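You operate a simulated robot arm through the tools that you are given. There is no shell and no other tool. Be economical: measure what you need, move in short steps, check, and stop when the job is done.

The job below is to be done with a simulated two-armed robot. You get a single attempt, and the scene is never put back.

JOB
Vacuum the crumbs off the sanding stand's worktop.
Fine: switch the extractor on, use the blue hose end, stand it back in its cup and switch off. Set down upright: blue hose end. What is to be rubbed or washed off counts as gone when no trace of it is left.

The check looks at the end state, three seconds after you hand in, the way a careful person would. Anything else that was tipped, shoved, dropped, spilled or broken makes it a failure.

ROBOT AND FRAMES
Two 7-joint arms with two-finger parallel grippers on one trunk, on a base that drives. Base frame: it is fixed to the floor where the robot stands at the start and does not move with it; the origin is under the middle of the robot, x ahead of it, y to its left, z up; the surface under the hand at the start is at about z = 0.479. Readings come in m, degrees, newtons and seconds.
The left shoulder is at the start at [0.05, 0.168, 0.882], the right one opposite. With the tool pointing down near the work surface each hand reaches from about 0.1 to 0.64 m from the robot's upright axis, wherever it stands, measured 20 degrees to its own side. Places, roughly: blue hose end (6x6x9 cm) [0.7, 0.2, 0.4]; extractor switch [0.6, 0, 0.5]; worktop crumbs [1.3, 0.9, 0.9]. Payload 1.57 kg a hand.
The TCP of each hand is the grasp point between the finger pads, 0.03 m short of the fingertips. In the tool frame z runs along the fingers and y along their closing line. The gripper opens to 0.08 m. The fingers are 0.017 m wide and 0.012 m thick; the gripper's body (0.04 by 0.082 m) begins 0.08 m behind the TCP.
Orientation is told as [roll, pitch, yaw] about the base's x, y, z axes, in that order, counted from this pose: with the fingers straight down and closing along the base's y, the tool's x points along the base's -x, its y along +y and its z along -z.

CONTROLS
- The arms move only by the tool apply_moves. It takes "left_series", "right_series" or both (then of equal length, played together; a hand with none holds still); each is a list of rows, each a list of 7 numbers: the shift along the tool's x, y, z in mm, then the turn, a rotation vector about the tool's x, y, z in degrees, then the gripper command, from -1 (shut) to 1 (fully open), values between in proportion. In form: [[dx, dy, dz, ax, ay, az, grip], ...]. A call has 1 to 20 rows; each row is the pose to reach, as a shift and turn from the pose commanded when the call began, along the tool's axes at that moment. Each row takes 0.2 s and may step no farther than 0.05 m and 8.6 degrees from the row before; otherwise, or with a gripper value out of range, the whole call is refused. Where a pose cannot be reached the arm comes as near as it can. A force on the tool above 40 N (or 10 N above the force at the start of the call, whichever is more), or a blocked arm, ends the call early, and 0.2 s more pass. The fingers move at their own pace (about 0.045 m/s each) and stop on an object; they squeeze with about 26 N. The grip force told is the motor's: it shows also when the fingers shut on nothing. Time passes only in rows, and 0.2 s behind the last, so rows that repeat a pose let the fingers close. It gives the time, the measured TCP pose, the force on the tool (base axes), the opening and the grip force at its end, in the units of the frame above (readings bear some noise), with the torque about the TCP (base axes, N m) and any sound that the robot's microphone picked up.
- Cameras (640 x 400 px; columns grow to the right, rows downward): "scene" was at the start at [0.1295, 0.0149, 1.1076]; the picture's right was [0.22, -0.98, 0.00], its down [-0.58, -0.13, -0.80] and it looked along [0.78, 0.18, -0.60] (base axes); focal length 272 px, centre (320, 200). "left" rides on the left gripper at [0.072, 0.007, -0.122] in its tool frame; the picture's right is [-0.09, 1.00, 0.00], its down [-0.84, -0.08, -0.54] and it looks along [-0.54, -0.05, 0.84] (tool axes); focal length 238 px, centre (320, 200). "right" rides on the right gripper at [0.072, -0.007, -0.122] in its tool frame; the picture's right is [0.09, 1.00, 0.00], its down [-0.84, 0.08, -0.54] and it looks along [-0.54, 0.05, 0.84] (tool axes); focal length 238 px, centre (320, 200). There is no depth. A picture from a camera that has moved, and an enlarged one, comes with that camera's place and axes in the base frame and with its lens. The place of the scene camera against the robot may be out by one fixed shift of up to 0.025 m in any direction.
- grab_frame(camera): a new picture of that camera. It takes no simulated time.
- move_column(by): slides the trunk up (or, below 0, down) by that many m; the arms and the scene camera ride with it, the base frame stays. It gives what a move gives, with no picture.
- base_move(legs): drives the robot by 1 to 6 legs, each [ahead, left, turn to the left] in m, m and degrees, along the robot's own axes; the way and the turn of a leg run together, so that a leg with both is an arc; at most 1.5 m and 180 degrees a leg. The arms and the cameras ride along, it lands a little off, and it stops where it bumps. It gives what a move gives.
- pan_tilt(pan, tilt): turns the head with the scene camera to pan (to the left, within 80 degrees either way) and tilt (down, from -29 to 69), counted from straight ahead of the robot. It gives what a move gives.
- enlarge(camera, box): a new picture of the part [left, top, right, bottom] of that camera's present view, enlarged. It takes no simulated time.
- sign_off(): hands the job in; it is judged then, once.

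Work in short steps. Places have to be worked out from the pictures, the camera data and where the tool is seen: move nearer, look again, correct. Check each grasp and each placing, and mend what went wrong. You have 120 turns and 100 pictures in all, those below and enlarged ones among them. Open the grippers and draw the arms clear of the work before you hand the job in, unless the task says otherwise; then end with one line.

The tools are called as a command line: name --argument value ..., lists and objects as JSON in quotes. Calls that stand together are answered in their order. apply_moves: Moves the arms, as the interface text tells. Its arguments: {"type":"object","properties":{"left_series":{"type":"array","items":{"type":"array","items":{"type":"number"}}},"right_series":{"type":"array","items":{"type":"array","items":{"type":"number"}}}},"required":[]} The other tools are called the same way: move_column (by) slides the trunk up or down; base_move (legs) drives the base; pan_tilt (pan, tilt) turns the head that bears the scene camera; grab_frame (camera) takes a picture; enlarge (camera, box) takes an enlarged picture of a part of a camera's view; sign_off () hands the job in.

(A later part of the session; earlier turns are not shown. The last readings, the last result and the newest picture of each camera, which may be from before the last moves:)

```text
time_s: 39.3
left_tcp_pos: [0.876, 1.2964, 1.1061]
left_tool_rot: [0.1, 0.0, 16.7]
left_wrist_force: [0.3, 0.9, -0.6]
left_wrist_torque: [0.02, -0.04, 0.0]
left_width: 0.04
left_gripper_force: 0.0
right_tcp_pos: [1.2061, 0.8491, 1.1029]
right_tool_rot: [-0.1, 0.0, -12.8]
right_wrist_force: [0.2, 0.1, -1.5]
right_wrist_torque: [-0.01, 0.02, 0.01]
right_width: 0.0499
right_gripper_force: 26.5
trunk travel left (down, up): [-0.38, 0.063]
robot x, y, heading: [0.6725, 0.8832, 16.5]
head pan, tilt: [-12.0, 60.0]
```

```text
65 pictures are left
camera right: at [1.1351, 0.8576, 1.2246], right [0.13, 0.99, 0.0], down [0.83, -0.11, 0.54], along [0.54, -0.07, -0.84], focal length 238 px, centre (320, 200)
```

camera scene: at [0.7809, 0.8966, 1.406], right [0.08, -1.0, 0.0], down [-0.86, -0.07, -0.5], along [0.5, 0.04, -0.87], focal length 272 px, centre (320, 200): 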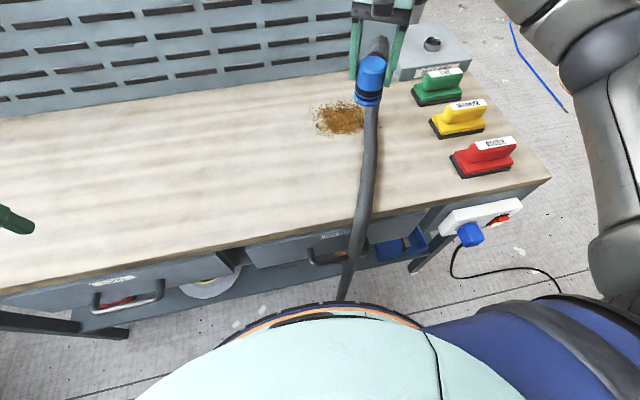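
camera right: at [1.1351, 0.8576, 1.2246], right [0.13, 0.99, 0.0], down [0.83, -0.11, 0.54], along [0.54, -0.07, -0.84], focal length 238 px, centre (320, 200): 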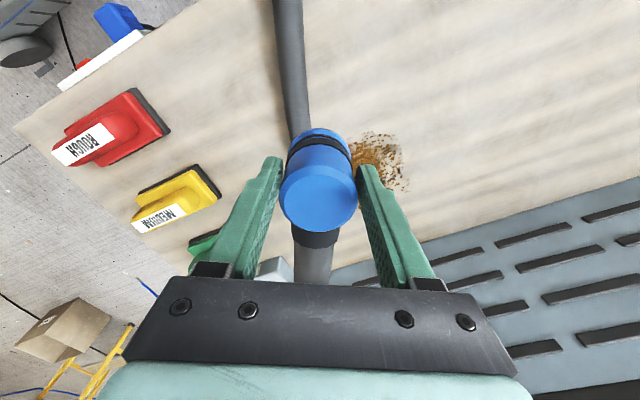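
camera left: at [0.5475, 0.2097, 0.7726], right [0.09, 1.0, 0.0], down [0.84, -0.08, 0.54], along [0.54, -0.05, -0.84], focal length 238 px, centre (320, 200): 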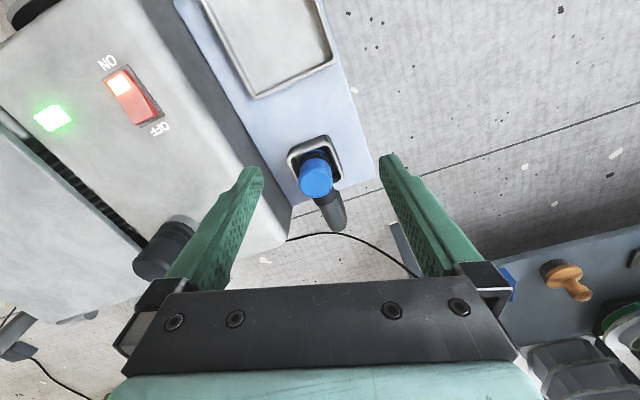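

The hand is beside the patch, whose centre is near (1.29, 0.89). I move above it and come down with the nozzle mouth to about 2 cm over the wood.

apply_moves --right_series '[[-25, 20, 0, 0, 0, 0, -1], [-50, 40, 0, 0, 0, 0, -1], [-73, 58, 0, 0, 0, 0, -1], [-73, 58, 30, 0, 0, 0, -1], [-73, 58, 60, 0, 0, 0, -1], [-73, 58, 85, 0, 0, 0, -1], [-73, 58, 100, 0, 0, 0, -1], [-73, 58, 100, 0, 0, 0, -1]]'

enlarge --camera "scene" --box '[240, 40, 480, 190]'

grab_frame --camera "right"

```text
time_s: 41.1
left_tcp_pos: [0.8758, 1.2963, 1.1062]
left_tool_rot: [0.0, -0.1, 16.6]
left_wrist_force: [0.2, -0.3, 0.6]
left_wrist_torque: [0.01, -0.05, 0.02]
left_width: 0.0401
left_gripper_force: 0.2
right_tcp_pos: [1.2892, 0.8884, 1.0043]
right_tool_rot: [-0.1, 0.0, -12.9]
right_wrist_force: [-0.2, 0.1, -2.1]
right_wrist_torque: [-0.06, 0.03, -0.04]
right_width: 0.05
right_gripper_force: 25.6
trunk travel left (down, up): [-0.38, 0.063]
robot x, y, heading: [0.6715, 0.8808, 16.8]
head pan, tilt: [-12.0, 60.0]
```

```text
2.67 times, centred on (360, 115) of scene
camera zoom: at [0.7808, 0.8966, 1.406], right [0.08, -1.0, 0.0], down [-0.86, -0.07, -0.5], along [0.5, 0.04, -0.87], focal length 726 px, centre (213, 427)
```

zoom: 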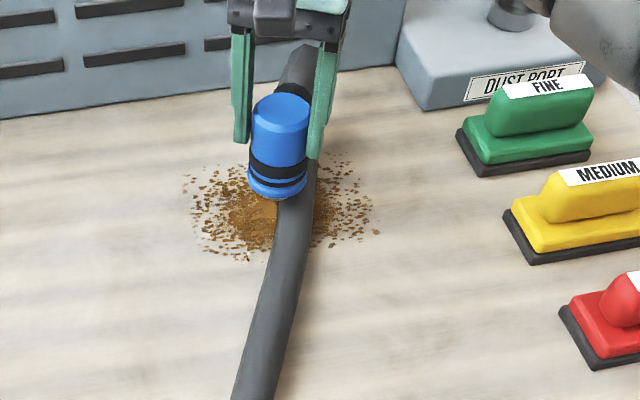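

```text
63 pictures are left
camera right: at [1.2182, 0.8984, 1.1263], right [0.13, 0.99, 0.0], down [0.83, -0.11, 0.54], along [0.54, -0.07, -0.84], focal length 238 px, centre (320, 200)
```

right: 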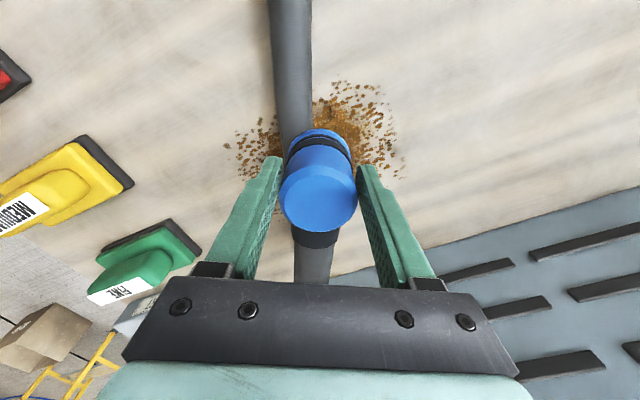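

Patch spans x≈1.24–1.38, y≈0.79–0.965. I come down slowly another 16 mm and see whether the crumbs start to go.

apply_moves --right_series '[[0, 0, 5, 0, 0, 0, -1], [0, 0, 9, 0, 0, 0, -1], [0, 0, 12, 0, 0, 0, -1], [0, 0, 14, 0, 0, 0, -1], [0, 0, 16, 0, 0, 0, -1], [0, 0, 16, 0, 0, 0, -1]]'

enlarge --camera "scene" --box '[240, 40, 480, 190]'

```text
time_s: 42.5
left_tcp_pos: [0.8775, 1.2977, 1.1063]
left_tool_rot: [0.0, 0.0, 16.7]
left_wrist_force: [0.2, -0.7, 0.0]
left_wrist_torque: [0.03, 0.01, 0.0]
left_width: 0.0398
left_gripper_force: 0.1
right_tcp_pos: [1.2906, 0.8873, 0.9881]
right_tool_rot: [-0.1, 0.0, -12.8]
right_wrist_force: [-0.1, 0.2, -1.3]
right_wrist_torque: [-0.01, 0.0, 0.0]
right_width: 0.05
right_gripper_force: 26.4
trunk travel left (down, up): [-0.38, 0.063]
robot x, y, heading: [0.67, 0.8848, 16.9]
head pan, tilt: [-12.0, 60.0]
```

```text
2.67 times, centred on (360, 115) of scene
camera zoom: at [0.7808, 0.8966, 1.406], right [0.08, -1.0, 0.0], down [-0.86, -0.07, -0.5], along [0.5, 0.04, -0.87], focal length 726 px, centre (213, 427)
```

zoom: 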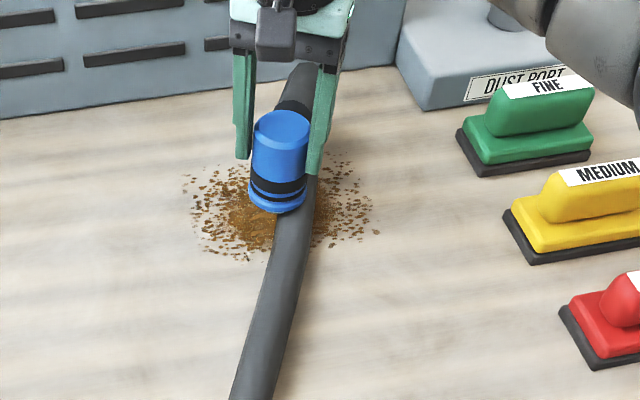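

No contact and no change yet; I continue down in 2 mm steps to find the surface.

apply_moves --right_series '[[0, 0, 2, 0, 0, 0, -1], [0, 0, 4, 0, 0, 0, -1], [0, 0, 6, 0, 0, 0, -1], [0, 0, 8, 0, 0, 0, -1], [0, 0, 8, 0, 0, 0, -1]]'

enlarge --camera "scene" --box '[240, 40, 480, 190]'

```text
time_s: 43.7
left_tcp_pos: [0.8771, 1.2953, 1.107]
left_tool_rot: [0.1, -0.1, 16.6]
left_wrist_force: [-0.2, -0.7, -1.3]
left_wrist_torque: [0.0, -0.01, 0.0]
left_width: 0.04
left_gripper_force: 0.0
right_tcp_pos: [1.2895, 0.8872, 0.9787]
right_tool_rot: [-0.1, 0.0, -12.8]
right_wrist_force: [0.5, -0.4, -1.8]
right_wrist_torque: [0.01, 0.02, 0.03]
right_width: 0.0499
right_gripper_force: 25.8
trunk travel left (down, up): [-0.38, 0.063]
robot x, y, heading: [0.6698, 0.886, 16.7]
head pan, tilt: [-12.0, 60.0]
```

```text
2.67 times, centred on (360, 115) of scene
camera zoom: at [0.7808, 0.8966, 1.406], right [0.08, -1.0, 0.0], down [-0.86, -0.07, -0.5], along [0.5, 0.04, -0.87], focal length 726 px, centre (213, 427)
```

zoom: 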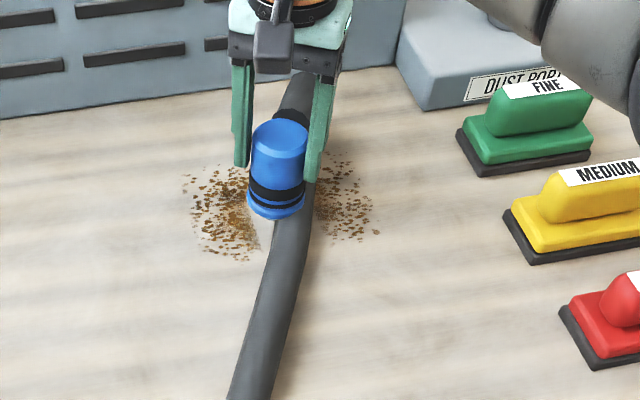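

Suction works at this height. I go 2 mm lower and sweep rows at x≈1.29 and x≈1.26 across the patch.

apply_moves --right_series '[[0, 0, 2, 0, 0, 0, -1], [6.6, 29.3, 2, 0, 0, 0, -1], [13.3, 58.5, 2, 0, 0, 0, -1], [17.7, 78, 2, 0, 0, 0, -1], [47, 71.4, 2, 0, 0, 0, -1], [40.3, 42.1, 2, 0, 0, 0, -1], [33.7, 12.9, 2, 0, 0, 0, -1], [27, -16.4, 2, 0, 0, 0, -1], [20.4, -45.6, 2, 0, 0, 0, -1], [13.7, -74.9, 2, 0, 0, 0, -1], [7.1, -104.1, 2, 0, 0, 0, -1], [-22.2, -97.5, 2, 0, 0, 0, -1], [-15.5, -68.3, 2, 0, 0, 0, -1], [-8.9, -39, 2, 0, 0, 0, -1], [-2.2, -9.8, 2, 0, 0, 0, -1], [0, 0, 2, 0, 0, 0, -1]]'

enlarge --camera "scene" --box '[240, 40, 480, 190]'

```text
time_s: 47.1
left_tcp_pos: [0.8762, 1.2961, 1.1061]
left_tool_rot: [0.1, 0.0, 16.7]
left_wrist_force: [-0.3, -0.2, 0.5]
left_wrist_torque: [0.0, 0.0, 0.01]
left_width: 0.0402
left_gripper_force: 0.1
right_tcp_pos: [1.292, 0.8873, 0.9782]
right_tool_rot: [-0.2, 0.1, -12.8]
right_wrist_force: [-0.6, -0.5, -1.4]
right_wrist_torque: [0.03, 0.0, -0.04]
right_width: 0.0498
right_gripper_force: 26.2
right hand out of reach, approached as far as the arm can: row 4
trunk travel left (down, up): [-0.38, 0.063]
robot x, y, heading: [0.6706, 0.8828, 16.4]
head pan, tilt: [-12.0, 60.0]
```

```text
2.67 times, centred on (360, 115) of scene
camera zoom: at [0.7809, 0.8966, 1.406], right [0.08, -1.0, 0.0], down [-0.86, -0.07, -0.5], along [0.5, 0.04, -0.87], focal length 726 px, centre (213, 427)
```

zoom: 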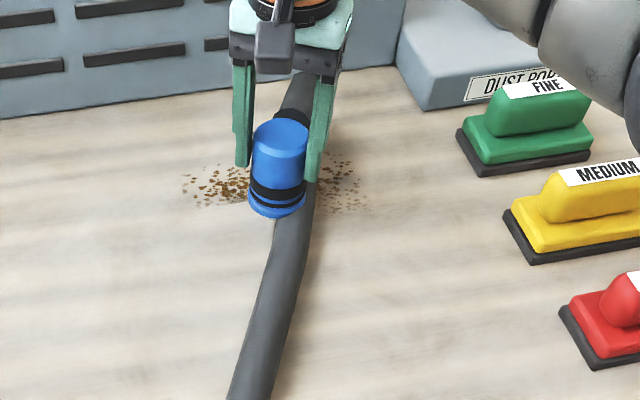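

The near half is clean; the far part needs a bit more reach. I lift 30 mm and drive 5 cm forward and 4 cm left.

apply_moves --right_series '[[0, 0, -15, 0, 0, 0, -1], [0, 0, -30, 0, 0, 0, -1]]'

base_move --legs '[[0.05, 0.04, 0]]'

enlarge --camera "scene" --box '[240, 40, 480, 190]'

grab_frame --camera "right"

```text
time_s: 47.7
left_tcp_pos: [0.8753, 1.2955, 1.1062]
left_tool_rot: [0.1, 0.0, 16.7]
left_wrist_force: [0.8, -0.2, -0.5]
left_wrist_torque: [-0.01, -0.01, -0.02]
left_width: 0.04
left_gripper_force: 0.1
right_tcp_pos: [1.2916, 0.8876, 1.0081]
right_tool_rot: [-0.1, 0.0, -12.8]
right_wrist_force: [-0.5, 0.6, -2.1]
right_wrist_torque: [0.02, -0.03, 0.03]
right_width: 0.0497
right_gripper_force: 26.2
trunk travel left (down, up): [-0.38, 0.063]
robot x, y, heading: [0.6687, 0.8866, 16.7]
head pan, tilt: [-12.0, 60.0]
```

```text
time_s: 48.8
left_tcp_pos: [0.91, 1.3486, 1.1051]
left_tool_rot: [0.0, 0.2, 16.6]
left_wrist_force: [-0.1, 1.0, -0.5]
left_wrist_torque: [-0.01, -0.01, 0.01]
left_width: 0.0399
left_gripper_force: 0.0
right_tcp_pos: [1.3258, 0.9412, 1.0081]
right_tool_rot: [-0.1, -0.1, -12.8]
right_wrist_force: [0.0, -0.1, -0.7]
right_wrist_torque: [0.01, 0.01, 0.02]
right_width: 0.0494
right_gripper_force: 26.0
trunk travel left (down, up): [-0.38, 0.063]
robot x, y, heading: [0.7045, 0.9375, 16.6]
head pan, tilt: [-12.0, 60.0]
```

```text
2.67 times, centred on (360, 115) of scene
camera zoom: at [0.8153, 0.9495, 1.4059], right [0.08, -1.0, 0.0], down [-0.86, -0.07, -0.5], along [0.5, 0.04, -0.87], focal length 726 px, centre (213, 427)
```

zoom: 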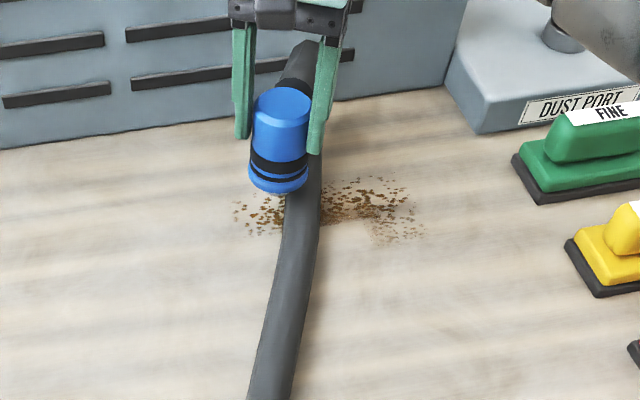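

```text
58 pictures are left
camera right: at [1.2547, 0.9511, 1.129], right [0.13, 0.99, 0.0], down [0.83, -0.11, 0.54], along [0.54, -0.07, -0.84], focal length 238 px, centre (320, 200)
```

right: 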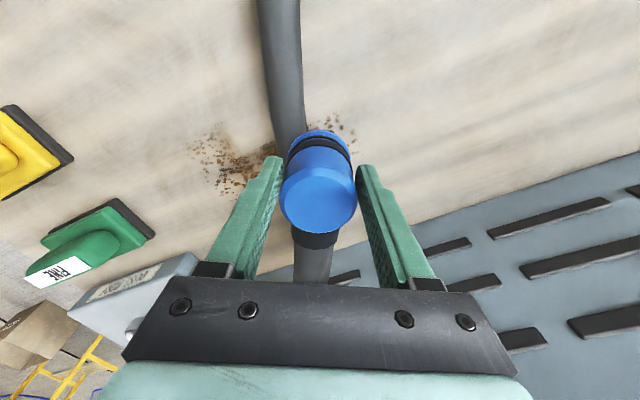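

Remaining crumbs lie in x≈1.30–1.385, y≈0.79–0.975. I descend again and sweep at x≈1.35 and then back at x≈1.325.

apply_moves --right_series '[[0, 0, 16, 0, 0, 0, -1], [0, 0, 31, 0, 0, 0, -1], [6.6, 29.3, 31, 0, 0, 0, -1], [-17.7, 34.8, 31, 0, 0, 0, -1], [-24.4, 5.5, 31, 0, 0, 0, -1], [-31, -23.7, 31, 0, 0, 0, -1], [-37.7, -53, 31, 0, 0, 0, -1], [-44.3, -82.2, 31, 0, 0, 0, -1], [-51, -111.5, 31, 0, 0, 0, -1], [-56.5, -135.9, 31, 0, 0, 0, -1], [-32.1, -141.4, 31, 0, 0, 0, -1], [-7.7, -146.9, 31, 0, 0, 0, -1], [-1.1, -117.7, 31, 0, 0, 0, -1], [-25.5, -112.1, 31, 0, 0, 0, -1], [-18.8, -82.9, 31, 0, 0, 0, -1], [-12.2, -53.6, 31, 0, 0, 0, -1], [-5.5, -24.4, 31, 0, 0, 0, -1], [0, 0, 31, 0, 0, 0, -1]]'

enlarge --camera "scene" --box '[240, 40, 480, 190]'

grab_frame --camera "right"

```text
time_s: 52.6
left_tcp_pos: [0.9111, 1.3491, 1.1058]
left_tool_rot: [-0.1, 0.0, 16.8]
left_wrist_force: [0.6, 0.2, -0.5]
left_wrist_torque: [-0.05, 0.02, 0.0]
left_width: 0.0402
left_gripper_force: 0.1
right_tcp_pos: [1.3272, 0.9441, 0.9743]
right_tool_rot: [0.0, 0.0, -12.7]
right_wrist_force: [0.2, 0.1, -1.6]
right_wrist_torque: [0.01, 0.03, -0.03]
right_width: 0.0491
right_gripper_force: 25.7
right hand out of reach, approached as far as the arm can: row 4
trunk travel left (down, up): [-0.38, 0.063]
robot x, y, heading: [0.706, 0.9376, 16.7]
head pan, tilt: [-12.0, 60.0]
```

```text
2.67 times, centred on (360, 115) of scene
camera zoom: at [0.8148, 0.9493, 1.4059], right [0.08, -1.0, 0.0], down [-0.86, -0.07, -0.5], along [0.5, 0.04, -0.87], focal length 726 px, centre (213, 427)
```

zoom: 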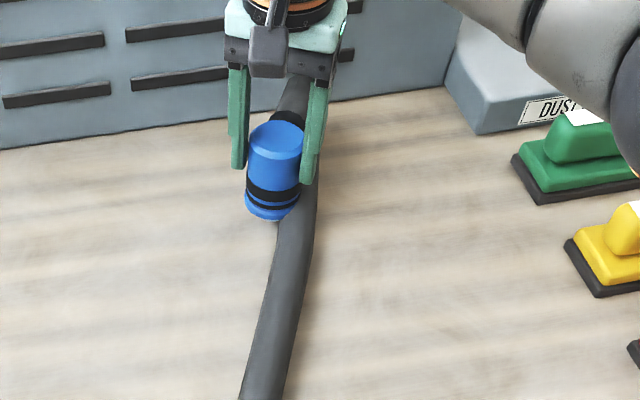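

```text
56 pictures are left
camera right: at [1.2556, 0.9535, 1.0962], right [0.13, 0.99, 0.0], down [0.83, -0.11, 0.54], along [0.54, -0.07, -0.84], focal length 238 px, centre (320, 200)
```

right: 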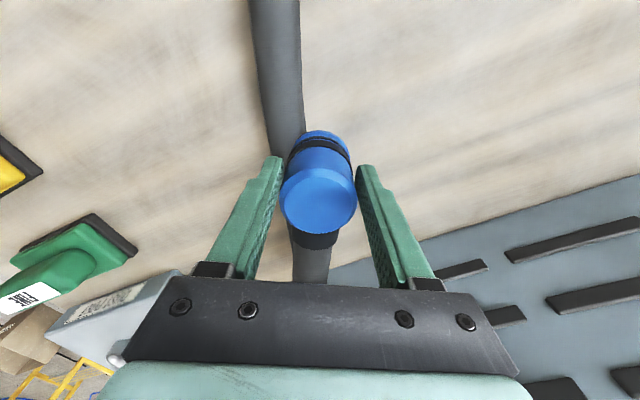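

The visible area looks clean. I lift the hose off and away to check the wood that was hidden beneath.

apply_moves --right_series '[[0, 0, -40, 0, 0, 0, -1], [0, 0, -85, 0, 0, 0, -1], [0, 0, -125, 0, 0, 0, -1], [0, 0, -130, 0, 0, 0, -1]]'

base_move --legs '[[-0.2, 0.0, 0]]'

pan_tilt --pan -12 --tilt 45

grab_frame --camera "scene"

grab_frame --camera "right"

```text
time_s: 53.6
left_tcp_pos: [0.9108, 1.3481, 1.1051]
left_tool_rot: [0.1, 0.0, 16.6]
left_wrist_force: [-0.9, 0.5, -0.5]
left_wrist_torque: [-0.02, 0.02, 0.01]
left_width: 0.0401
left_gripper_force: 0.1
right_tcp_pos: [1.3226, 0.9416, 1.1058]
right_tool_rot: [0.0, 0.0, -12.7]
right_wrist_force: [0.5, 0.3, -1.0]
right_wrist_torque: [0.01, 0.01, -0.01]
right_width: 0.0494
right_gripper_force: 26.4
trunk travel left (down, up): [-0.38, 0.063]
robot x, y, heading: [0.7033, 0.9354, 16.4]
head pan, tilt: [-12.0, 60.0]
```

```text
time_s: 55.2
left_tcp_pos: [0.7188, 1.2902, 1.1067]
left_tool_rot: [0.1, 0.0, 16.5]
left_wrist_force: [0.7, 0.0, -0.1]
left_wrist_torque: [-0.02, 0.0, -0.01]
left_width: 0.0401
left_gripper_force: 0.1
right_tcp_pos: [1.1308, 0.8821, 1.1053]
right_tool_rot: [-0.2, 0.0, -13.0]
right_wrist_force: [-0.4, -0.7, -0.4]
right_wrist_torque: [-0.02, -0.03, 0.01]
right_width: 0.0491
right_gripper_force: 25.9
trunk travel left (down, up): [-0.38, 0.063]
robot x, y, heading: [0.51, 0.8781, 16.6]
head pan, tilt: [-12.0, 60.0]
```

```text
time_s: 55.9
left_tcp_pos: [0.7185, 1.2888, 1.1072]
left_tool_rot: [0.1, -0.1, 16.4]
left_wrist_force: [0.4, 0.2, -0.4]
left_wrist_torque: [0.0, 0.02, -0.01]
left_width: 0.0402
left_gripper_force: 0.1
right_tcp_pos: [1.1325, 0.8819, 1.1051]
right_tool_rot: [-0.1, 0.1, -12.9]
right_wrist_force: [-0.4, -0.3, -1.6]
right_wrist_torque: [0.01, 0.0, 0.0]
right_width: 0.0492
right_gripper_force: 25.9
trunk travel left (down, up): [-0.38, 0.063]
robot x, y, heading: [0.5133, 0.8792, 16.4]
head pan, tilt: [-12.0, 45.0]
```

```text
55 pictures are left
camera scene: at [0.6373, 0.8922, 1.4254], right [0.08, -1.0, 0.0], down [-0.71, -0.06, -0.71], along [0.7, 0.06, -0.71], focal length 272 px, centre (320, 200)
```

scene: 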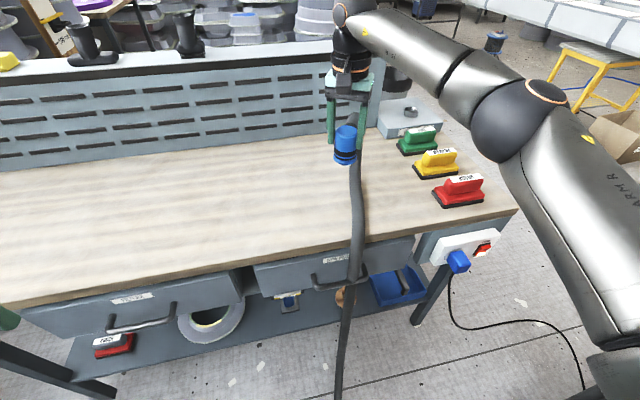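

```text
54 pictures are left
camera right: at [1.0605, 0.8928, 1.2271], right [0.13, 0.99, 0.0], down [0.83, -0.11, 0.54], along [0.54, -0.07, -0.84], focal length 238 px, centre (320, 200)
```

right: 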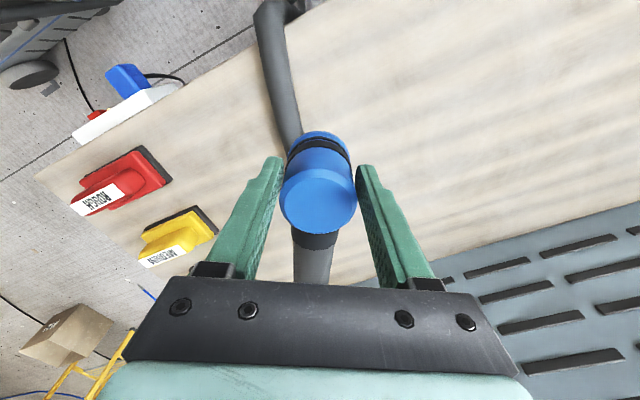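

The key spot is hidden behind the cap. I back off further so the hose is off the bench, then look again.

base_move --legs '[[-0.25, 0.0, 0], [0, 0, -15.5]]'

pan_tilt --pan 5 --tilt 32

grab_frame --camera "scene"

```text
time_s: 58.7
left_tcp_pos: [0.5818, 1.1484, 1.1055]
left_tool_rot: [0.0, 0.0, 1.0]
left_wrist_force: [0.2, 0.2, 0.0]
left_wrist_torque: [0.03, 0.01, 0.03]
left_width: 0.0401
left_gripper_force: 0.1
right_tcp_pos: [0.8687, 0.6455, 1.1054]
right_tool_rot: [-0.2, -0.1, -28.5]
right_wrist_force: [-0.9, -0.7, -0.7]
right_wrist_torque: [-0.01, -0.01, -0.02]
right_width: 0.049
right_gripper_force: 26.2
trunk travel left (down, up): [-0.38, 0.063]
robot x, y, heading: [0.2741, 0.806, 1.0]
head pan, tilt: [-12.0, 45.0]
```

```text
time_s: 59.5
left_tcp_pos: [0.5806, 1.15, 1.1057]
left_tool_rot: [0.1, 0.1, 0.9]
left_wrist_force: [0.2, 0.1, 0.8]
left_wrist_torque: [0.0, -0.02, 0.04]
left_width: 0.04
left_gripper_force: 0.1
right_tcp_pos: [0.8691, 0.6462, 1.1059]
right_tool_rot: [-0.1, 0.0, -28.5]
right_wrist_force: [0.5, 0.3, -1.4]
right_wrist_torque: [0.01, 0.03, -0.02]
right_width: 0.0494
right_gripper_force: 25.7
trunk travel left (down, up): [-0.38, 0.063]
robot x, y, heading: [0.2739, 0.8095, 0.9]
head pan, tilt: [5.0, 32.0]
```

```text
53 pictures are left
camera scene: at [0.4059, 0.8131, 1.4449], right [0.1, -0.99, 0.0], down [-0.53, -0.05, -0.85], along [0.84, 0.09, -0.53], focal length 272 px, centre (320, 200)
```

scene: 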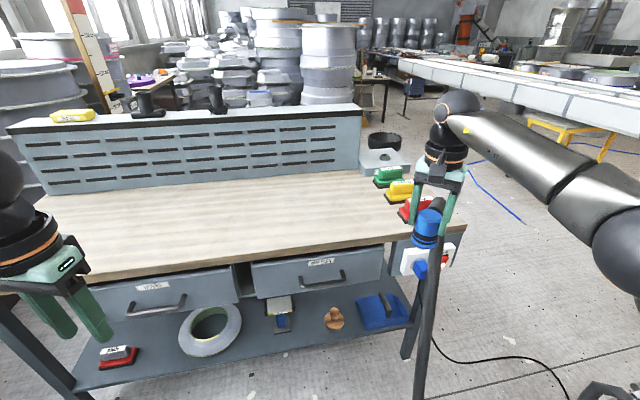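

enlarge --camera "scene" --box '[240, 150, 440, 270]'

```text
3.20 times, centred on (340, 210) of scene
camera zoom: at [0.4059, 0.8131, 1.4449], right [0.1, -0.99, 0.0], down [-0.53, -0.05, -0.85], along [0.84, 0.09, -0.53], focal length 871 px, centre (256, 168)
```

zoom: 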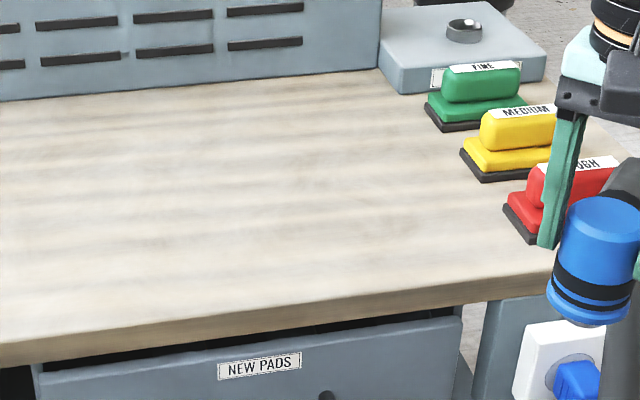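

The worktop is completely clean. I drive back to the pose from which I picked up the hose end.

base_move --legs '[[-0.085, -0.353, 0]]'

pan_tilt --pan -10 --tilt 50

grab_frame --camera "scene"

```text
time_s: 63.1
left_tcp_pos: [0.5016, 0.8034, 1.1069]
left_tool_rot: [0.1, 0.1, 1.5]
left_wrist_force: [0.1, -0.2, 1.3]
left_wrist_torque: [0.01, 0.0, 0.01]
left_width: 0.0399
left_gripper_force: 0.1
right_tcp_pos: [0.7928, 0.3024, 1.1059]
right_tool_rot: [0.0, 0.0, -28.1]
right_wrist_force: [0.4, 0.2, -1.9]
right_wrist_torque: [0.01, 0.01, -0.02]
right_width: 0.0492
right_gripper_force: 25.5
trunk travel left (down, up): [-0.38, 0.063]
robot x, y, heading: [0.1935, 0.4607, 1.4]
head pan, tilt: [5.0, 32.0]
```

```text
time_s: 63.9
left_tcp_pos: [0.5013, 0.8036, 1.1064]
left_tool_rot: [0.0, -0.1, 1.6]
left_wrist_force: [0.4, -0.4, 0.3]
left_wrist_torque: [-0.01, 0.03, -0.04]
left_width: 0.0399
left_gripper_force: 0.1
right_tcp_pos: [0.794, 0.3017, 1.1054]
right_tool_rot: [-0.1, -0.1, -28.0]
right_wrist_force: [0.0, 0.0, -0.9]
right_wrist_torque: [0.01, 0.02, 0.01]
right_width: 0.0493
right_gripper_force: 25.6
trunk travel left (down, up): [-0.38, 0.063]
robot x, y, heading: [0.1939, 0.4581, 1.4]
head pan, tilt: [-10.0, 50.0]
```

```text
51 pictures are left
camera scene: at [0.316, 0.4448, 1.4186], right [-0.15, -0.99, 0.0], down [-0.76, 0.11, -0.64], along [0.64, -0.1, -0.77], focal length 272 px, centre (320, 200)
```

scene: 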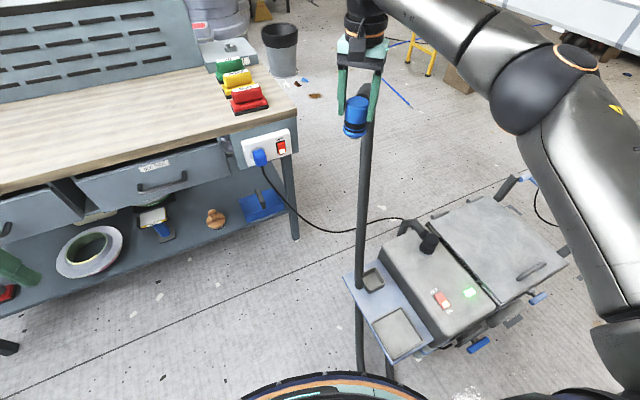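

Back at the pick-up pose. I turn the hand back to yaw 16.5°, bring it over the cup's position, then lower the trunk as before.

apply_moves --right_series '[[4, -24, 0, 0, 0, -8, -1], [9, -49, 0, 0, 0, -16, -1], [14, -73, 0, 0, 0, -24, -1], [18, -98, 0, 0, 0, -32, -1], [23, -122, 0, 0, 0, -40, -1], [27, -146, 0, 0, 0, -44.5, -1], [27, -146, 0, 0, 0, -44.5, -1]]'

move_column --by -0.33

grab_frame --camera "right"

grab_frame --camera "scene"

```text
time_s: 65.5
left_tcp_pos: [0.5015, 0.8049, 1.1058]
left_tool_rot: [0.0, 0.0, 1.5]
left_wrist_force: [-0.1, 0.5, -0.4]
left_wrist_torque: [0.01, 0.01, 0.0]
left_width: 0.04
left_gripper_force: 0.0
right_tcp_pos: [0.7008, 0.1848, 1.107]
right_tool_rot: [-0.1, 0.1, 16.7]
right_wrist_force: [0.6, -0.3, -1.0]
right_wrist_torque: [0.0, 0.05, -0.03]
right_width: 0.0488
right_gripper_force: 25.6
trunk travel left (down, up): [-0.38, 0.063]
robot x, y, heading: [0.1963, 0.4601, 1.4]
head pan, tilt: [-10.0, 50.0]
```

```text
time_s: 68.7
left_tcp_pos: [0.5014, 0.8036, 0.7766]
left_tool_rot: [0.2, 0.0, 1.7]
left_wrist_force: [0.0, -0.4, 0.1]
left_wrist_torque: [-0.01, -0.02, 0.0]
left_width: 0.04
left_gripper_force: 0.1
right_tcp_pos: [0.6996, 0.1836, 0.7771]
right_tool_rot: [-0.1, 0.1, 16.5]
right_wrist_force: [0.0, -0.7, -2.0]
right_wrist_torque: [-0.02, 0.04, 0.0]
right_width: 0.0492
right_gripper_force: 25.6
trunk travel left (down, up): [-0.05, 0.393]
robot x, y, heading: [0.1963, 0.4627, 1.4]
head pan, tilt: [-10.0, 50.0]
```

```text
50 pictures are left
camera right: at [0.6338, 0.1579, 0.8993], right [-0.37, 0.93, 0.0], down [0.78, 0.31, 0.54], along [0.5, 0.2, -0.84], focal length 238 px, centre (320, 200)
```

right: 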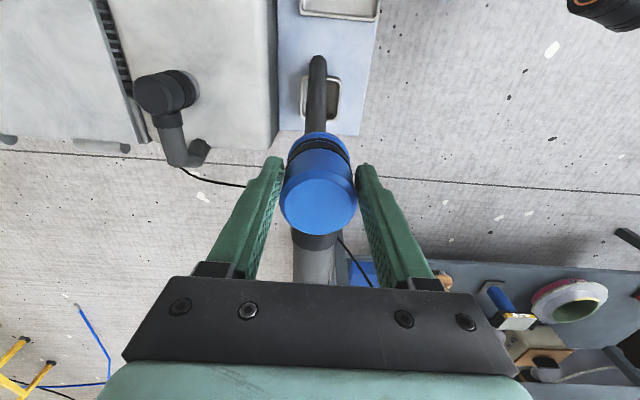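

```text
49 pictures are left
camera scene: at [0.3159, 0.4448, 1.0886], right [-0.15, -0.99, 0.0], down [-0.76, 0.11, -0.64], along [0.64, -0.1, -0.77], focal length 272 px, centre (320, 200)
```

scene: 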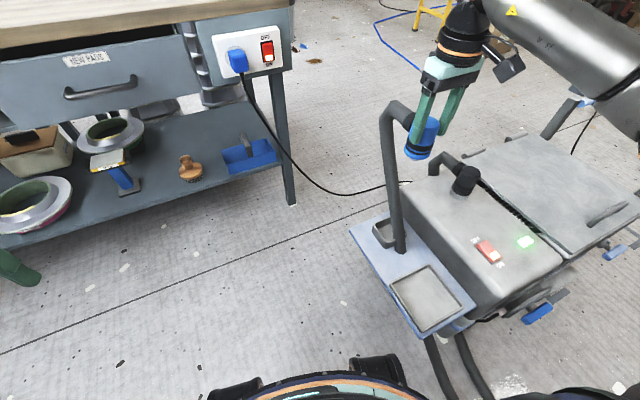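

I lower to where the mouth is about 4 cm above the cup rim and check alignment and uprightness.

apply_moves --right_series '[[0, 0, 45, 0, 0, 0, -1], [0, 0, 90, 0, 0, 0, -1], [0, 0, 135, 0, 0, 0, -1], [0, 0, 180, 0, 0, 0, -1], [0, 0, 210, 0, 0, 0, -1], [0, 0, 217, 0, 0, 0, -1], [0, 0, 217, 0, 0, 0, -1]]'

enlarge --camera "right" --box '[220, 40, 420, 240]'

enlarge --camera "scene" --box '[340, 130, 480, 270]'

```text
time_s: 70.3
left_tcp_pos: [0.5007, 0.8034, 0.7763]
left_tool_rot: [0.1, 0.0, 1.3]
left_wrist_force: [1.2, -0.1, 0.4]
left_wrist_torque: [-0.01, 0.01, 0.02]
left_width: 0.0401
left_gripper_force: 0.1
right_tcp_pos: [0.6995, 0.1787, 0.5619]
right_tool_rot: [-0.2, 0.1, 16.5]
right_wrist_force: [-0.1, -0.2, -1.4]
right_wrist_torque: [-0.05, 0.0, 0.0]
right_width: 0.0491
right_gripper_force: 26.0
trunk travel left (down, up): [-0.05, 0.393]
robot x, y, heading: [0.1939, 0.4581, 1.6]
head pan, tilt: [-10.0, 50.0]
```

```text
2.00 times, centred on (320, 140) of right
camera zoom: at [0.632, 0.1527, 0.6826], right [-0.37, 0.93, 0.0], down [0.78, 0.31, 0.54], along [0.5, 0.2, -0.84], focal length 477 px, centre (320, 320)
```

zoom: 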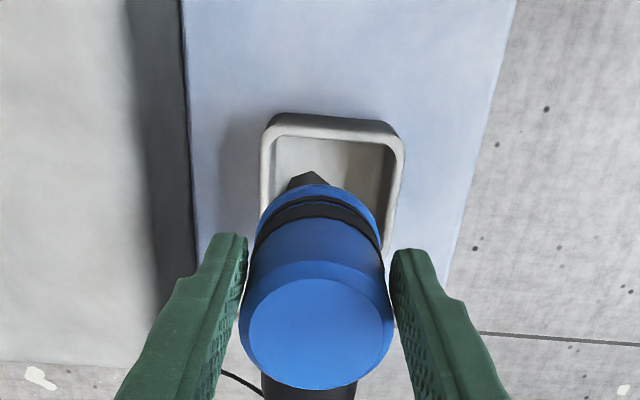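

```text
2.86 times, centred on (410, 200) of scene
camera zoom: at [0.3159, 0.4448, 1.0885], right [-0.15, -0.99, 0.0], down [-0.76, 0.11, -0.64], along [0.64, -0.1, -0.77], focal length 778 px, centre (63, 200)
```

zoom: 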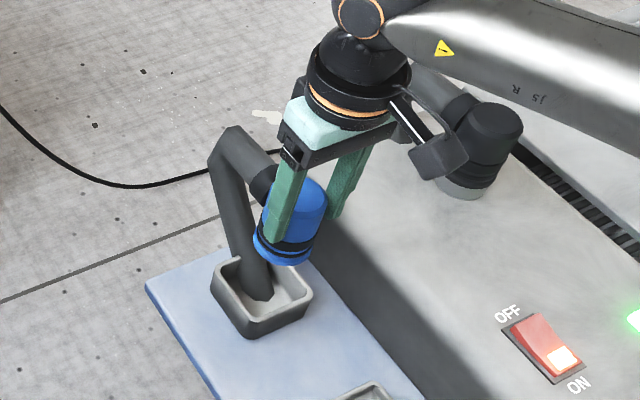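

The mouth is ~6 mm to the right of the cup's centre (the base settled slightly); I correct that and lower to just at the rim to verify.

apply_moves --right_series '[[0, 5.7, 0, 0, 0, 0, -1], [0, 5.7, 15, 0, 0, 0, -1], [0, 5.7, 30, 0, 0, 0, -1], [0, 5.7, 36, 0, 0, 0, -1], [0, 5.7, 36, 0, 0, 0, -1]]'

enlarge --camera "right" --box '[240, 60, 400, 220]'

enlarge --camera "scene" --box '[360, 170, 440, 250]'

```text
time_s: 71.5
left_tcp_pos: [0.5016, 0.8036, 0.7761]
left_tool_rot: [0.1, 0.0, 1.5]
left_wrist_force: [0.6, -0.2, -0.2]
left_wrist_torque: [0.0, -0.04, -0.03]
left_width: 0.04
left_gripper_force: 0.0
right_tcp_pos: [0.6978, 0.1868, 0.5234]
right_tool_rot: [-0.1, 0.0, 16.5]
right_wrist_force: [0.5, -0.1, -1.6]
right_wrist_torque: [0.0, 0.0, -0.05]
right_width: 0.0488
right_gripper_force: 26.2
trunk travel left (down, up): [-0.05, 0.393]
robot x, y, heading: [0.1956, 0.4611, 1.4]
head pan, tilt: [-10.0, 50.0]
```

```text
2.50 times, centred on (320, 140) of right
camera zoom: at [0.6318, 0.1604, 0.6453], right [-0.37, 0.93, 0.0], down [0.78, 0.31, 0.54], along [0.5, 0.2, -0.84], focal length 596 px, centre (320, 350)
```

zoom: 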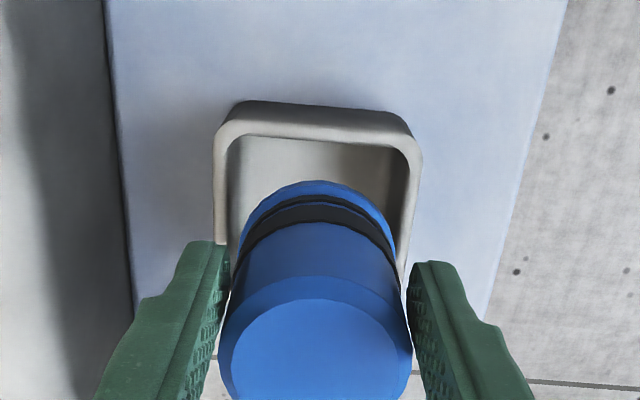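

```text
5.00 times, centred on (400, 210) of scene
camera zoom: at [0.3159, 0.4448, 1.0885], right [-0.15, -0.99, 0.0], down [-0.76, 0.11, -0.64], along [0.64, -0.1, -0.77], focal length 1362 px, centre (-80, 150)
```

zoom: 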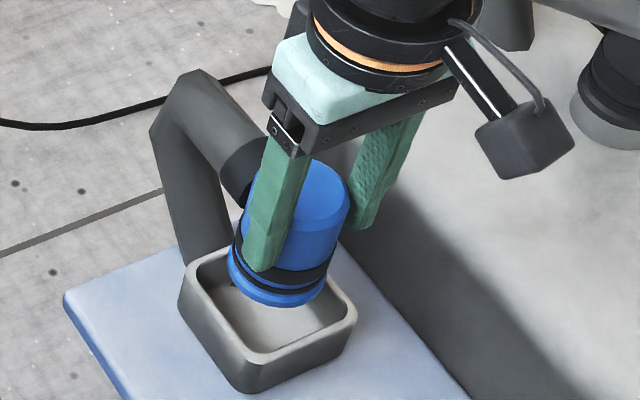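

Laterally centred, and the mouth's front edge matches its original place relative to the rim. Lowering slowly into the cup, stopping just short of the bottom.

apply_moves --right_series '[[0, 0, 8, 0, 0, 0, -1], [0, 0, 16, 0, 0, 0, -1], [0, 0, 24, 0, 0, 0, -1], [0, 0, 32, 0, 0, 0, -1], [0, 0, 38, 0, 0, 0, -1], [0, 0, 42, 0, 0, 0, -1], [0, 0, 42, 0, 0, 0, -1]]'

enlarge --camera "right" --box '[240, 60, 400, 220]'

enlarge --camera "scene" --box '[360, 170, 440, 250]'

```text
time_s: 73.1
left_tcp_pos: [0.5006, 0.8034, 0.7756]
left_tool_rot: [0.1, -0.1, 1.4]
left_wrist_force: [-0.8, -0.4, 0.1]
left_wrist_torque: [-0.01, 0.01, -0.02]
left_width: 0.04
left_gripper_force: 0.0
right_tcp_pos: [0.6992, 0.19, 0.4829]
right_tool_rot: [-0.1, 0.1, 16.5]
right_wrist_force: [-0.1, -0.2, -0.7]
right_wrist_torque: [-0.01, 0.04, 0.03]
right_width: 0.0489
right_gripper_force: 26.1
trunk travel left (down, up): [-0.05, 0.393]
robot x, y, heading: [0.1974, 0.4582, 1.5]
head pan, tilt: [-10.0, 50.0]
```

```text
2.50 times, centred on (320, 140) of right
camera zoom: at [0.6323, 0.1632, 0.6049], right [-0.37, 0.93, 0.0], down [0.78, 0.31, 0.54], along [0.5, 0.2, -0.84], focal length 596 px, centre (320, 350)
```

zoom: 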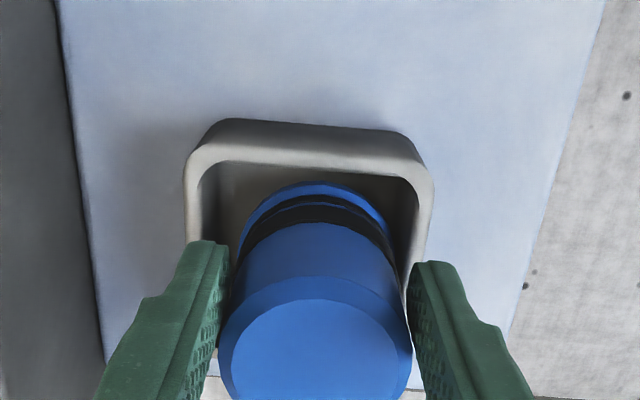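

```text
5.00 times, centred on (400, 210) of scene
camera zoom: at [0.3159, 0.4448, 1.0885], right [-0.15, -0.99, 0.0], down [-0.76, 0.11, -0.64], along [0.64, -0.1, -0.77], focal length 1362 px, centre (-80, 150)
```

zoom: 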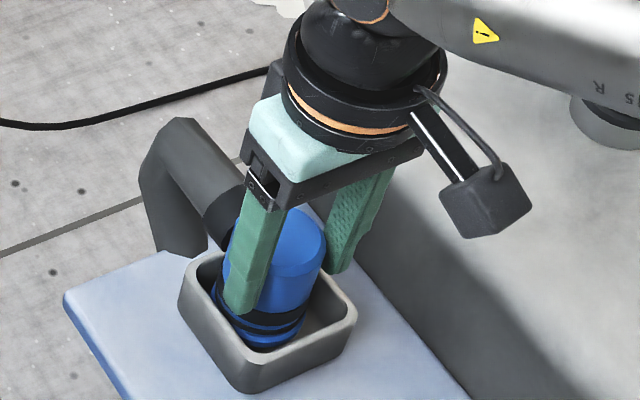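

It's inside the cup, ~3 mm off to the left side; I recentre and lower the last 6–7 mm in small steps.

apply_moves --right_series '[[0, -3, 0, 0, 0, 0, -1], [0, -3, 2, 0, 0, 0, -1], [0, -3, 4, 0, 0, 0, -1], [0, -3, 6, 0, 0, 0, -1], [0, -3, 6, 0, 0, 0, -1]]'

grab_frame --camera "right"

enlarge --camera "scene" --box '[360, 170, 440, 250]'

```text
time_s: 74.3
left_tcp_pos: [0.5007, 0.8031, 0.7762]
left_tool_rot: [0.0, 0.0, 1.4]
left_wrist_force: [0.4, -0.1, 0.3]
left_wrist_torque: [-0.01, -0.03, -0.01]
left_width: 0.04
left_gripper_force: 0.0
right_tcp_pos: [0.6991, 0.1873, 0.4763]
right_tool_rot: [-0.1, -0.1, 16.5]
right_wrist_force: [-4.0, 1.2, 12.3]
right_wrist_torque: [0.08, 0.17, 0.06]
right_width: 0.0487
right_gripper_force: 25.6
trunk travel left (down, up): [-0.05, 0.393]
robot x, y, heading: [0.1935, 0.4603, 1.8]
head pan, tilt: [-10.0, 50.0]
```

```text
42 pictures are left
camera right: at [0.6321, 0.1599, 0.5994], right [-0.37, 0.93, 0.0], down [0.78, 0.31, 0.54], along [0.5, 0.2, -0.84], focal length 238 px, centre (320, 200)
```

right: 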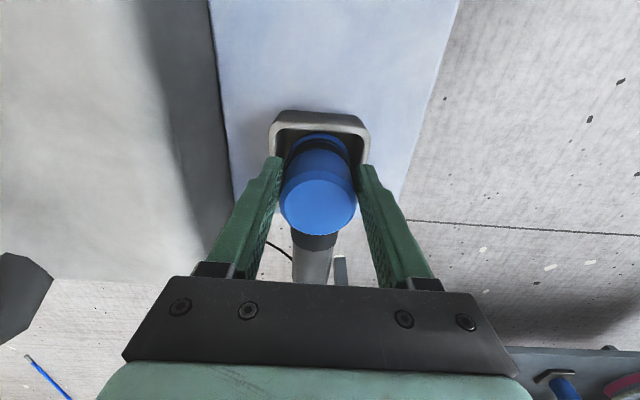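

```text
5.00 times, centred on (400, 210) of scene
camera zoom: at [0.315, 0.4452, 1.0889], right [-0.15, -0.99, 0.0], down [-0.76, 0.11, -0.64], along [0.64, -0.1, -0.77], focal length 1362 px, centre (-80, 150)
```

zoom: 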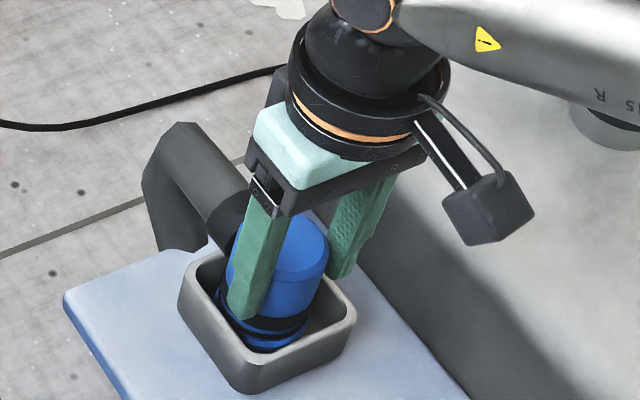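

There's 12 N of contact: it stands on the cup's floor. I ease up 1 mm and open the fingers partially, then fully.

apply_moves --right_series '[[0, 0, -1.5, 0, 0, 0, -1], [0, 0, -1.5, 0, 0, 0, 0.5], [0, 0, -1.5, 0, 0, 0, 0.9], [0, 0, -1.5, 0, 0, 0, 1], [0, 0, -1.5, 0, 0, 0, 1]]'

grab_frame --camera "right"

enlarge --camera "scene" --box '[360, 170, 440, 250]'

```text
time_s: 75.5
left_tcp_pos: [0.5008, 0.8029, 0.7755]
left_tool_rot: [0.2, 0.0, 1.5]
left_wrist_force: [-0.3, 0.6, -0.5]
left_wrist_torque: [0.0, -0.01, 0.0]
left_width: 0.0399
left_gripper_force: 0.1
right_tcp_pos: [0.6992, 0.1857, 0.4778]
right_tool_rot: [-0.1, 0.1, 16.6]
right_wrist_force: [-0.4, -0.2, 0.1]
right_wrist_torque: [-0.02, -0.01, -0.02]
right_width: 0.0801
right_gripper_force: 0.0
trunk travel left (down, up): [-0.05, 0.393]
robot x, y, heading: [0.1968, 0.462, 1.3]
head pan, tilt: [-10.0, 50.0]
```

```text
40 pictures are left
camera right: at [0.6321, 0.16, 0.5994], right [-0.37, 0.93, 0.0], down [0.78, 0.31, 0.54], along [0.5, 0.2, -0.84], focal length 238 px, centre (320, 200)
```

right: 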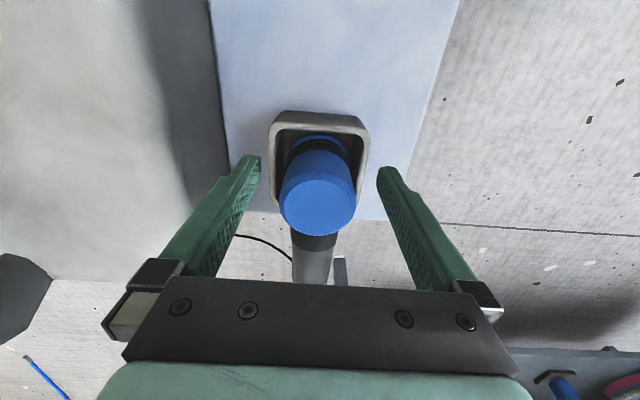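

```text
5.00 times, centred on (400, 210) of scene
camera zoom: at [0.3158, 0.4448, 1.0885], right [-0.15, -0.99, 0.0], down [-0.76, 0.11, -0.64], along [0.64, -0.1, -0.77], focal length 1362 px, centre (-80, 150)
```

zoom: 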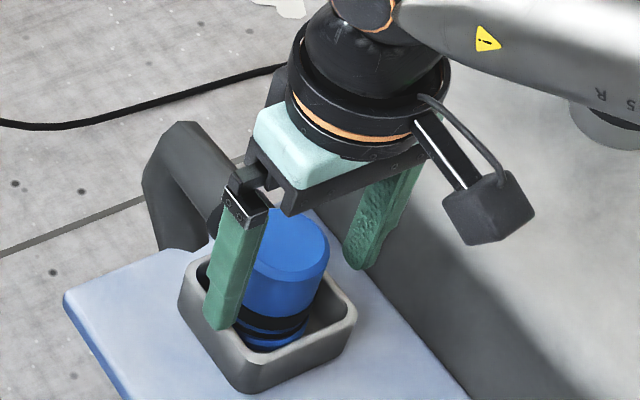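

The hose end stands freely. I raise the hand straight up and check it stands upright in the cup.

apply_moves --right_series '[[0, 0, -20, 0, 0, 0, 1], [0, 0, -50, 0, 0, 0, 1], [0, 0, -90, 0, 0, 0, 1], [0, 0, -135, 0, 0, 0, 1], [0, 0, -180, 0, 0, 0, 1]]'

enlarge --camera "scene" --box '[340, 150, 440, 250]'

enlarge --camera "right" --box '[220, 40, 420, 240]'

```text
time_s: 76.7
left_tcp_pos: [0.5018, 0.8035, 0.7769]
left_tool_rot: [0.2, 0.0, 1.5]
left_wrist_force: [0.7, 0.4, 0.0]
left_wrist_torque: [-0.01, 0.04, -0.03]
left_width: 0.04
left_gripper_force: 0.1
right_tcp_pos: [0.6986, 0.186, 0.6585]
right_tool_rot: [-0.1, 0.1, 16.5]
right_wrist_force: [0.5, -0.1, -0.7]
right_wrist_torque: [-0.04, 0.02, -0.02]
right_width: 0.0798
right_gripper_force: 0.0
trunk travel left (down, up): [-0.05, 0.393]
robot x, y, heading: [0.1945, 0.4598, 1.4]
head pan, tilt: [-10.0, 50.0]
```

```text
4.00 times, centred on (390, 200) of scene
camera zoom: at [0.3159, 0.4448, 1.0885], right [-0.15, -0.99, 0.0], down [-0.76, 0.11, -0.64], along [0.64, -0.1, -0.77], focal length 1089 px, centre (40, 200)
```

zoom: 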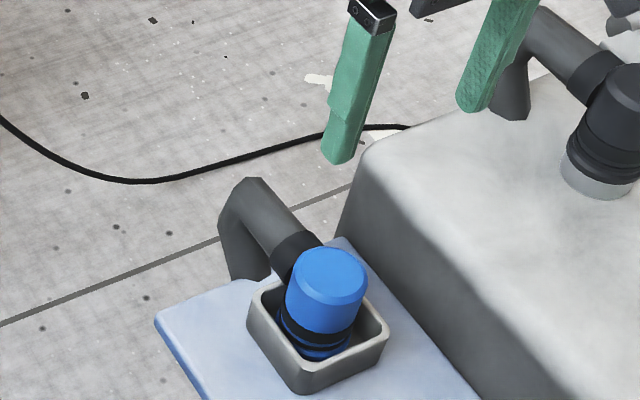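

```text
2.00 times, centred on (320, 140) of right
camera zoom: at [0.6315, 0.159, 0.7799], right [-0.37, 0.93, 0.0], down [0.78, 0.31, 0.54], along [0.5, 0.2, -0.84], focal length 477 px, centre (320, 320)
```

zoom: 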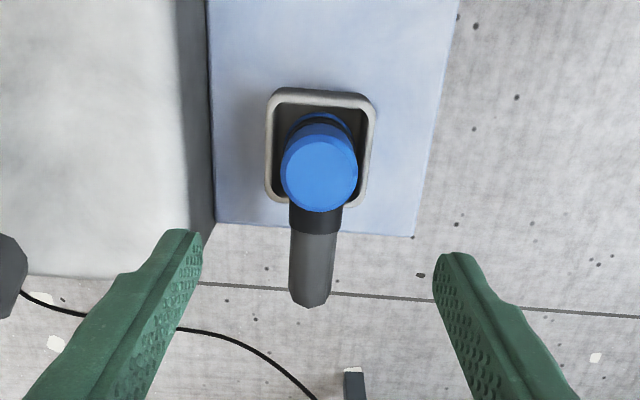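

It stands upright just as at the start. Now the switch: I close the fingers, move up and over to the OFF end of the rocker at about (0.589, 0.001).

apply_moves --right_series '[[0, 0, -40, 0, 0, 0, -1], [32, -29, -40, 0, 0, 0, -1], [64, -59, -40, 0, 0, 0, -1], [95, -88, -40, 0, 0, 0, -1], [127, -117, -40, 0, 0, 0, -1], [158, -146, -40, 0, 0, 0, -1], [158, -146, 5, 0, 0, 0, -1], [158, -146, 50, 0, 0, 0, -1], [158, -146, 85, 0, 0, 0, -1], [158, -146, 85, 0, 0, 0, -1]]'

enlarge --camera "right" --box '[220, 40, 420, 240]'

enlarge --camera "scene" --box '[400, 160, 560, 300]'

```text
time_s: 78.9
left_tcp_pos: [0.5015, 0.8035, 0.7775]
left_tool_rot: [0.1, 0.0, 1.6]
left_wrist_force: [-0.1, -0.8, 0.2]
left_wrist_torque: [0.04, 0.01, 0.01]
left_width: 0.04
left_gripper_force: 0.1
right_tcp_pos: [0.5781, 0.032, 0.5945]
right_tool_rot: [-0.3, -0.1, 16.3]
right_wrist_force: [0.2, 0.4, -0.3]
right_wrist_torque: [0.04, -0.05, 0.01]
right_width: 0.0
right_gripper_force: 21.1
right hand out of reach, approached as far as the arm can: row 5, 6, 7, 8, 9, 10
trunk travel left (down, up): [-0.05, 0.393]
robot x, y, heading: [0.1947, 0.46, 1.6]
head pan, tilt: [-10.0, 50.0]
```

```text
2.00 times, centred on (320, 140) of right
camera zoom: at [0.5101, 0.0061, 0.7159], right [-0.37, 0.93, -0.01], down [0.78, 0.31, 0.54], along [0.51, 0.2, -0.84], focal length 477 px, centre (320, 320)
```

zoom: 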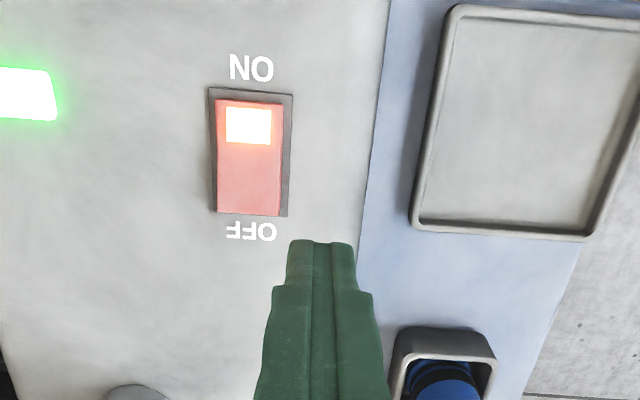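

```text
2.86 times, centred on (480, 230) of scene
camera zoom: at [0.3157, 0.4448, 1.0886], right [-0.15, -0.99, 0.0], down [-0.76, 0.11, -0.64], along [0.64, -0.1, -0.77], focal length 778 px, centre (-137, 114)
```

zoom: 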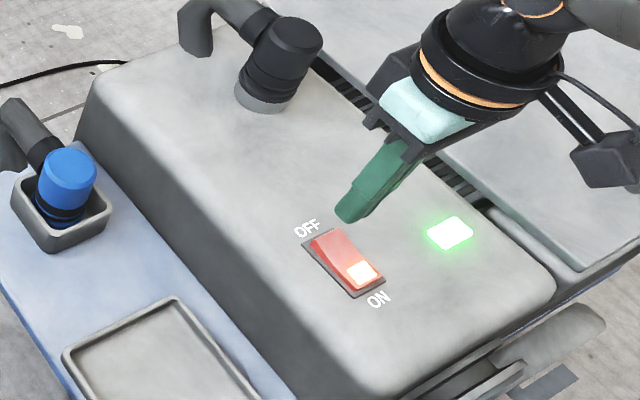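

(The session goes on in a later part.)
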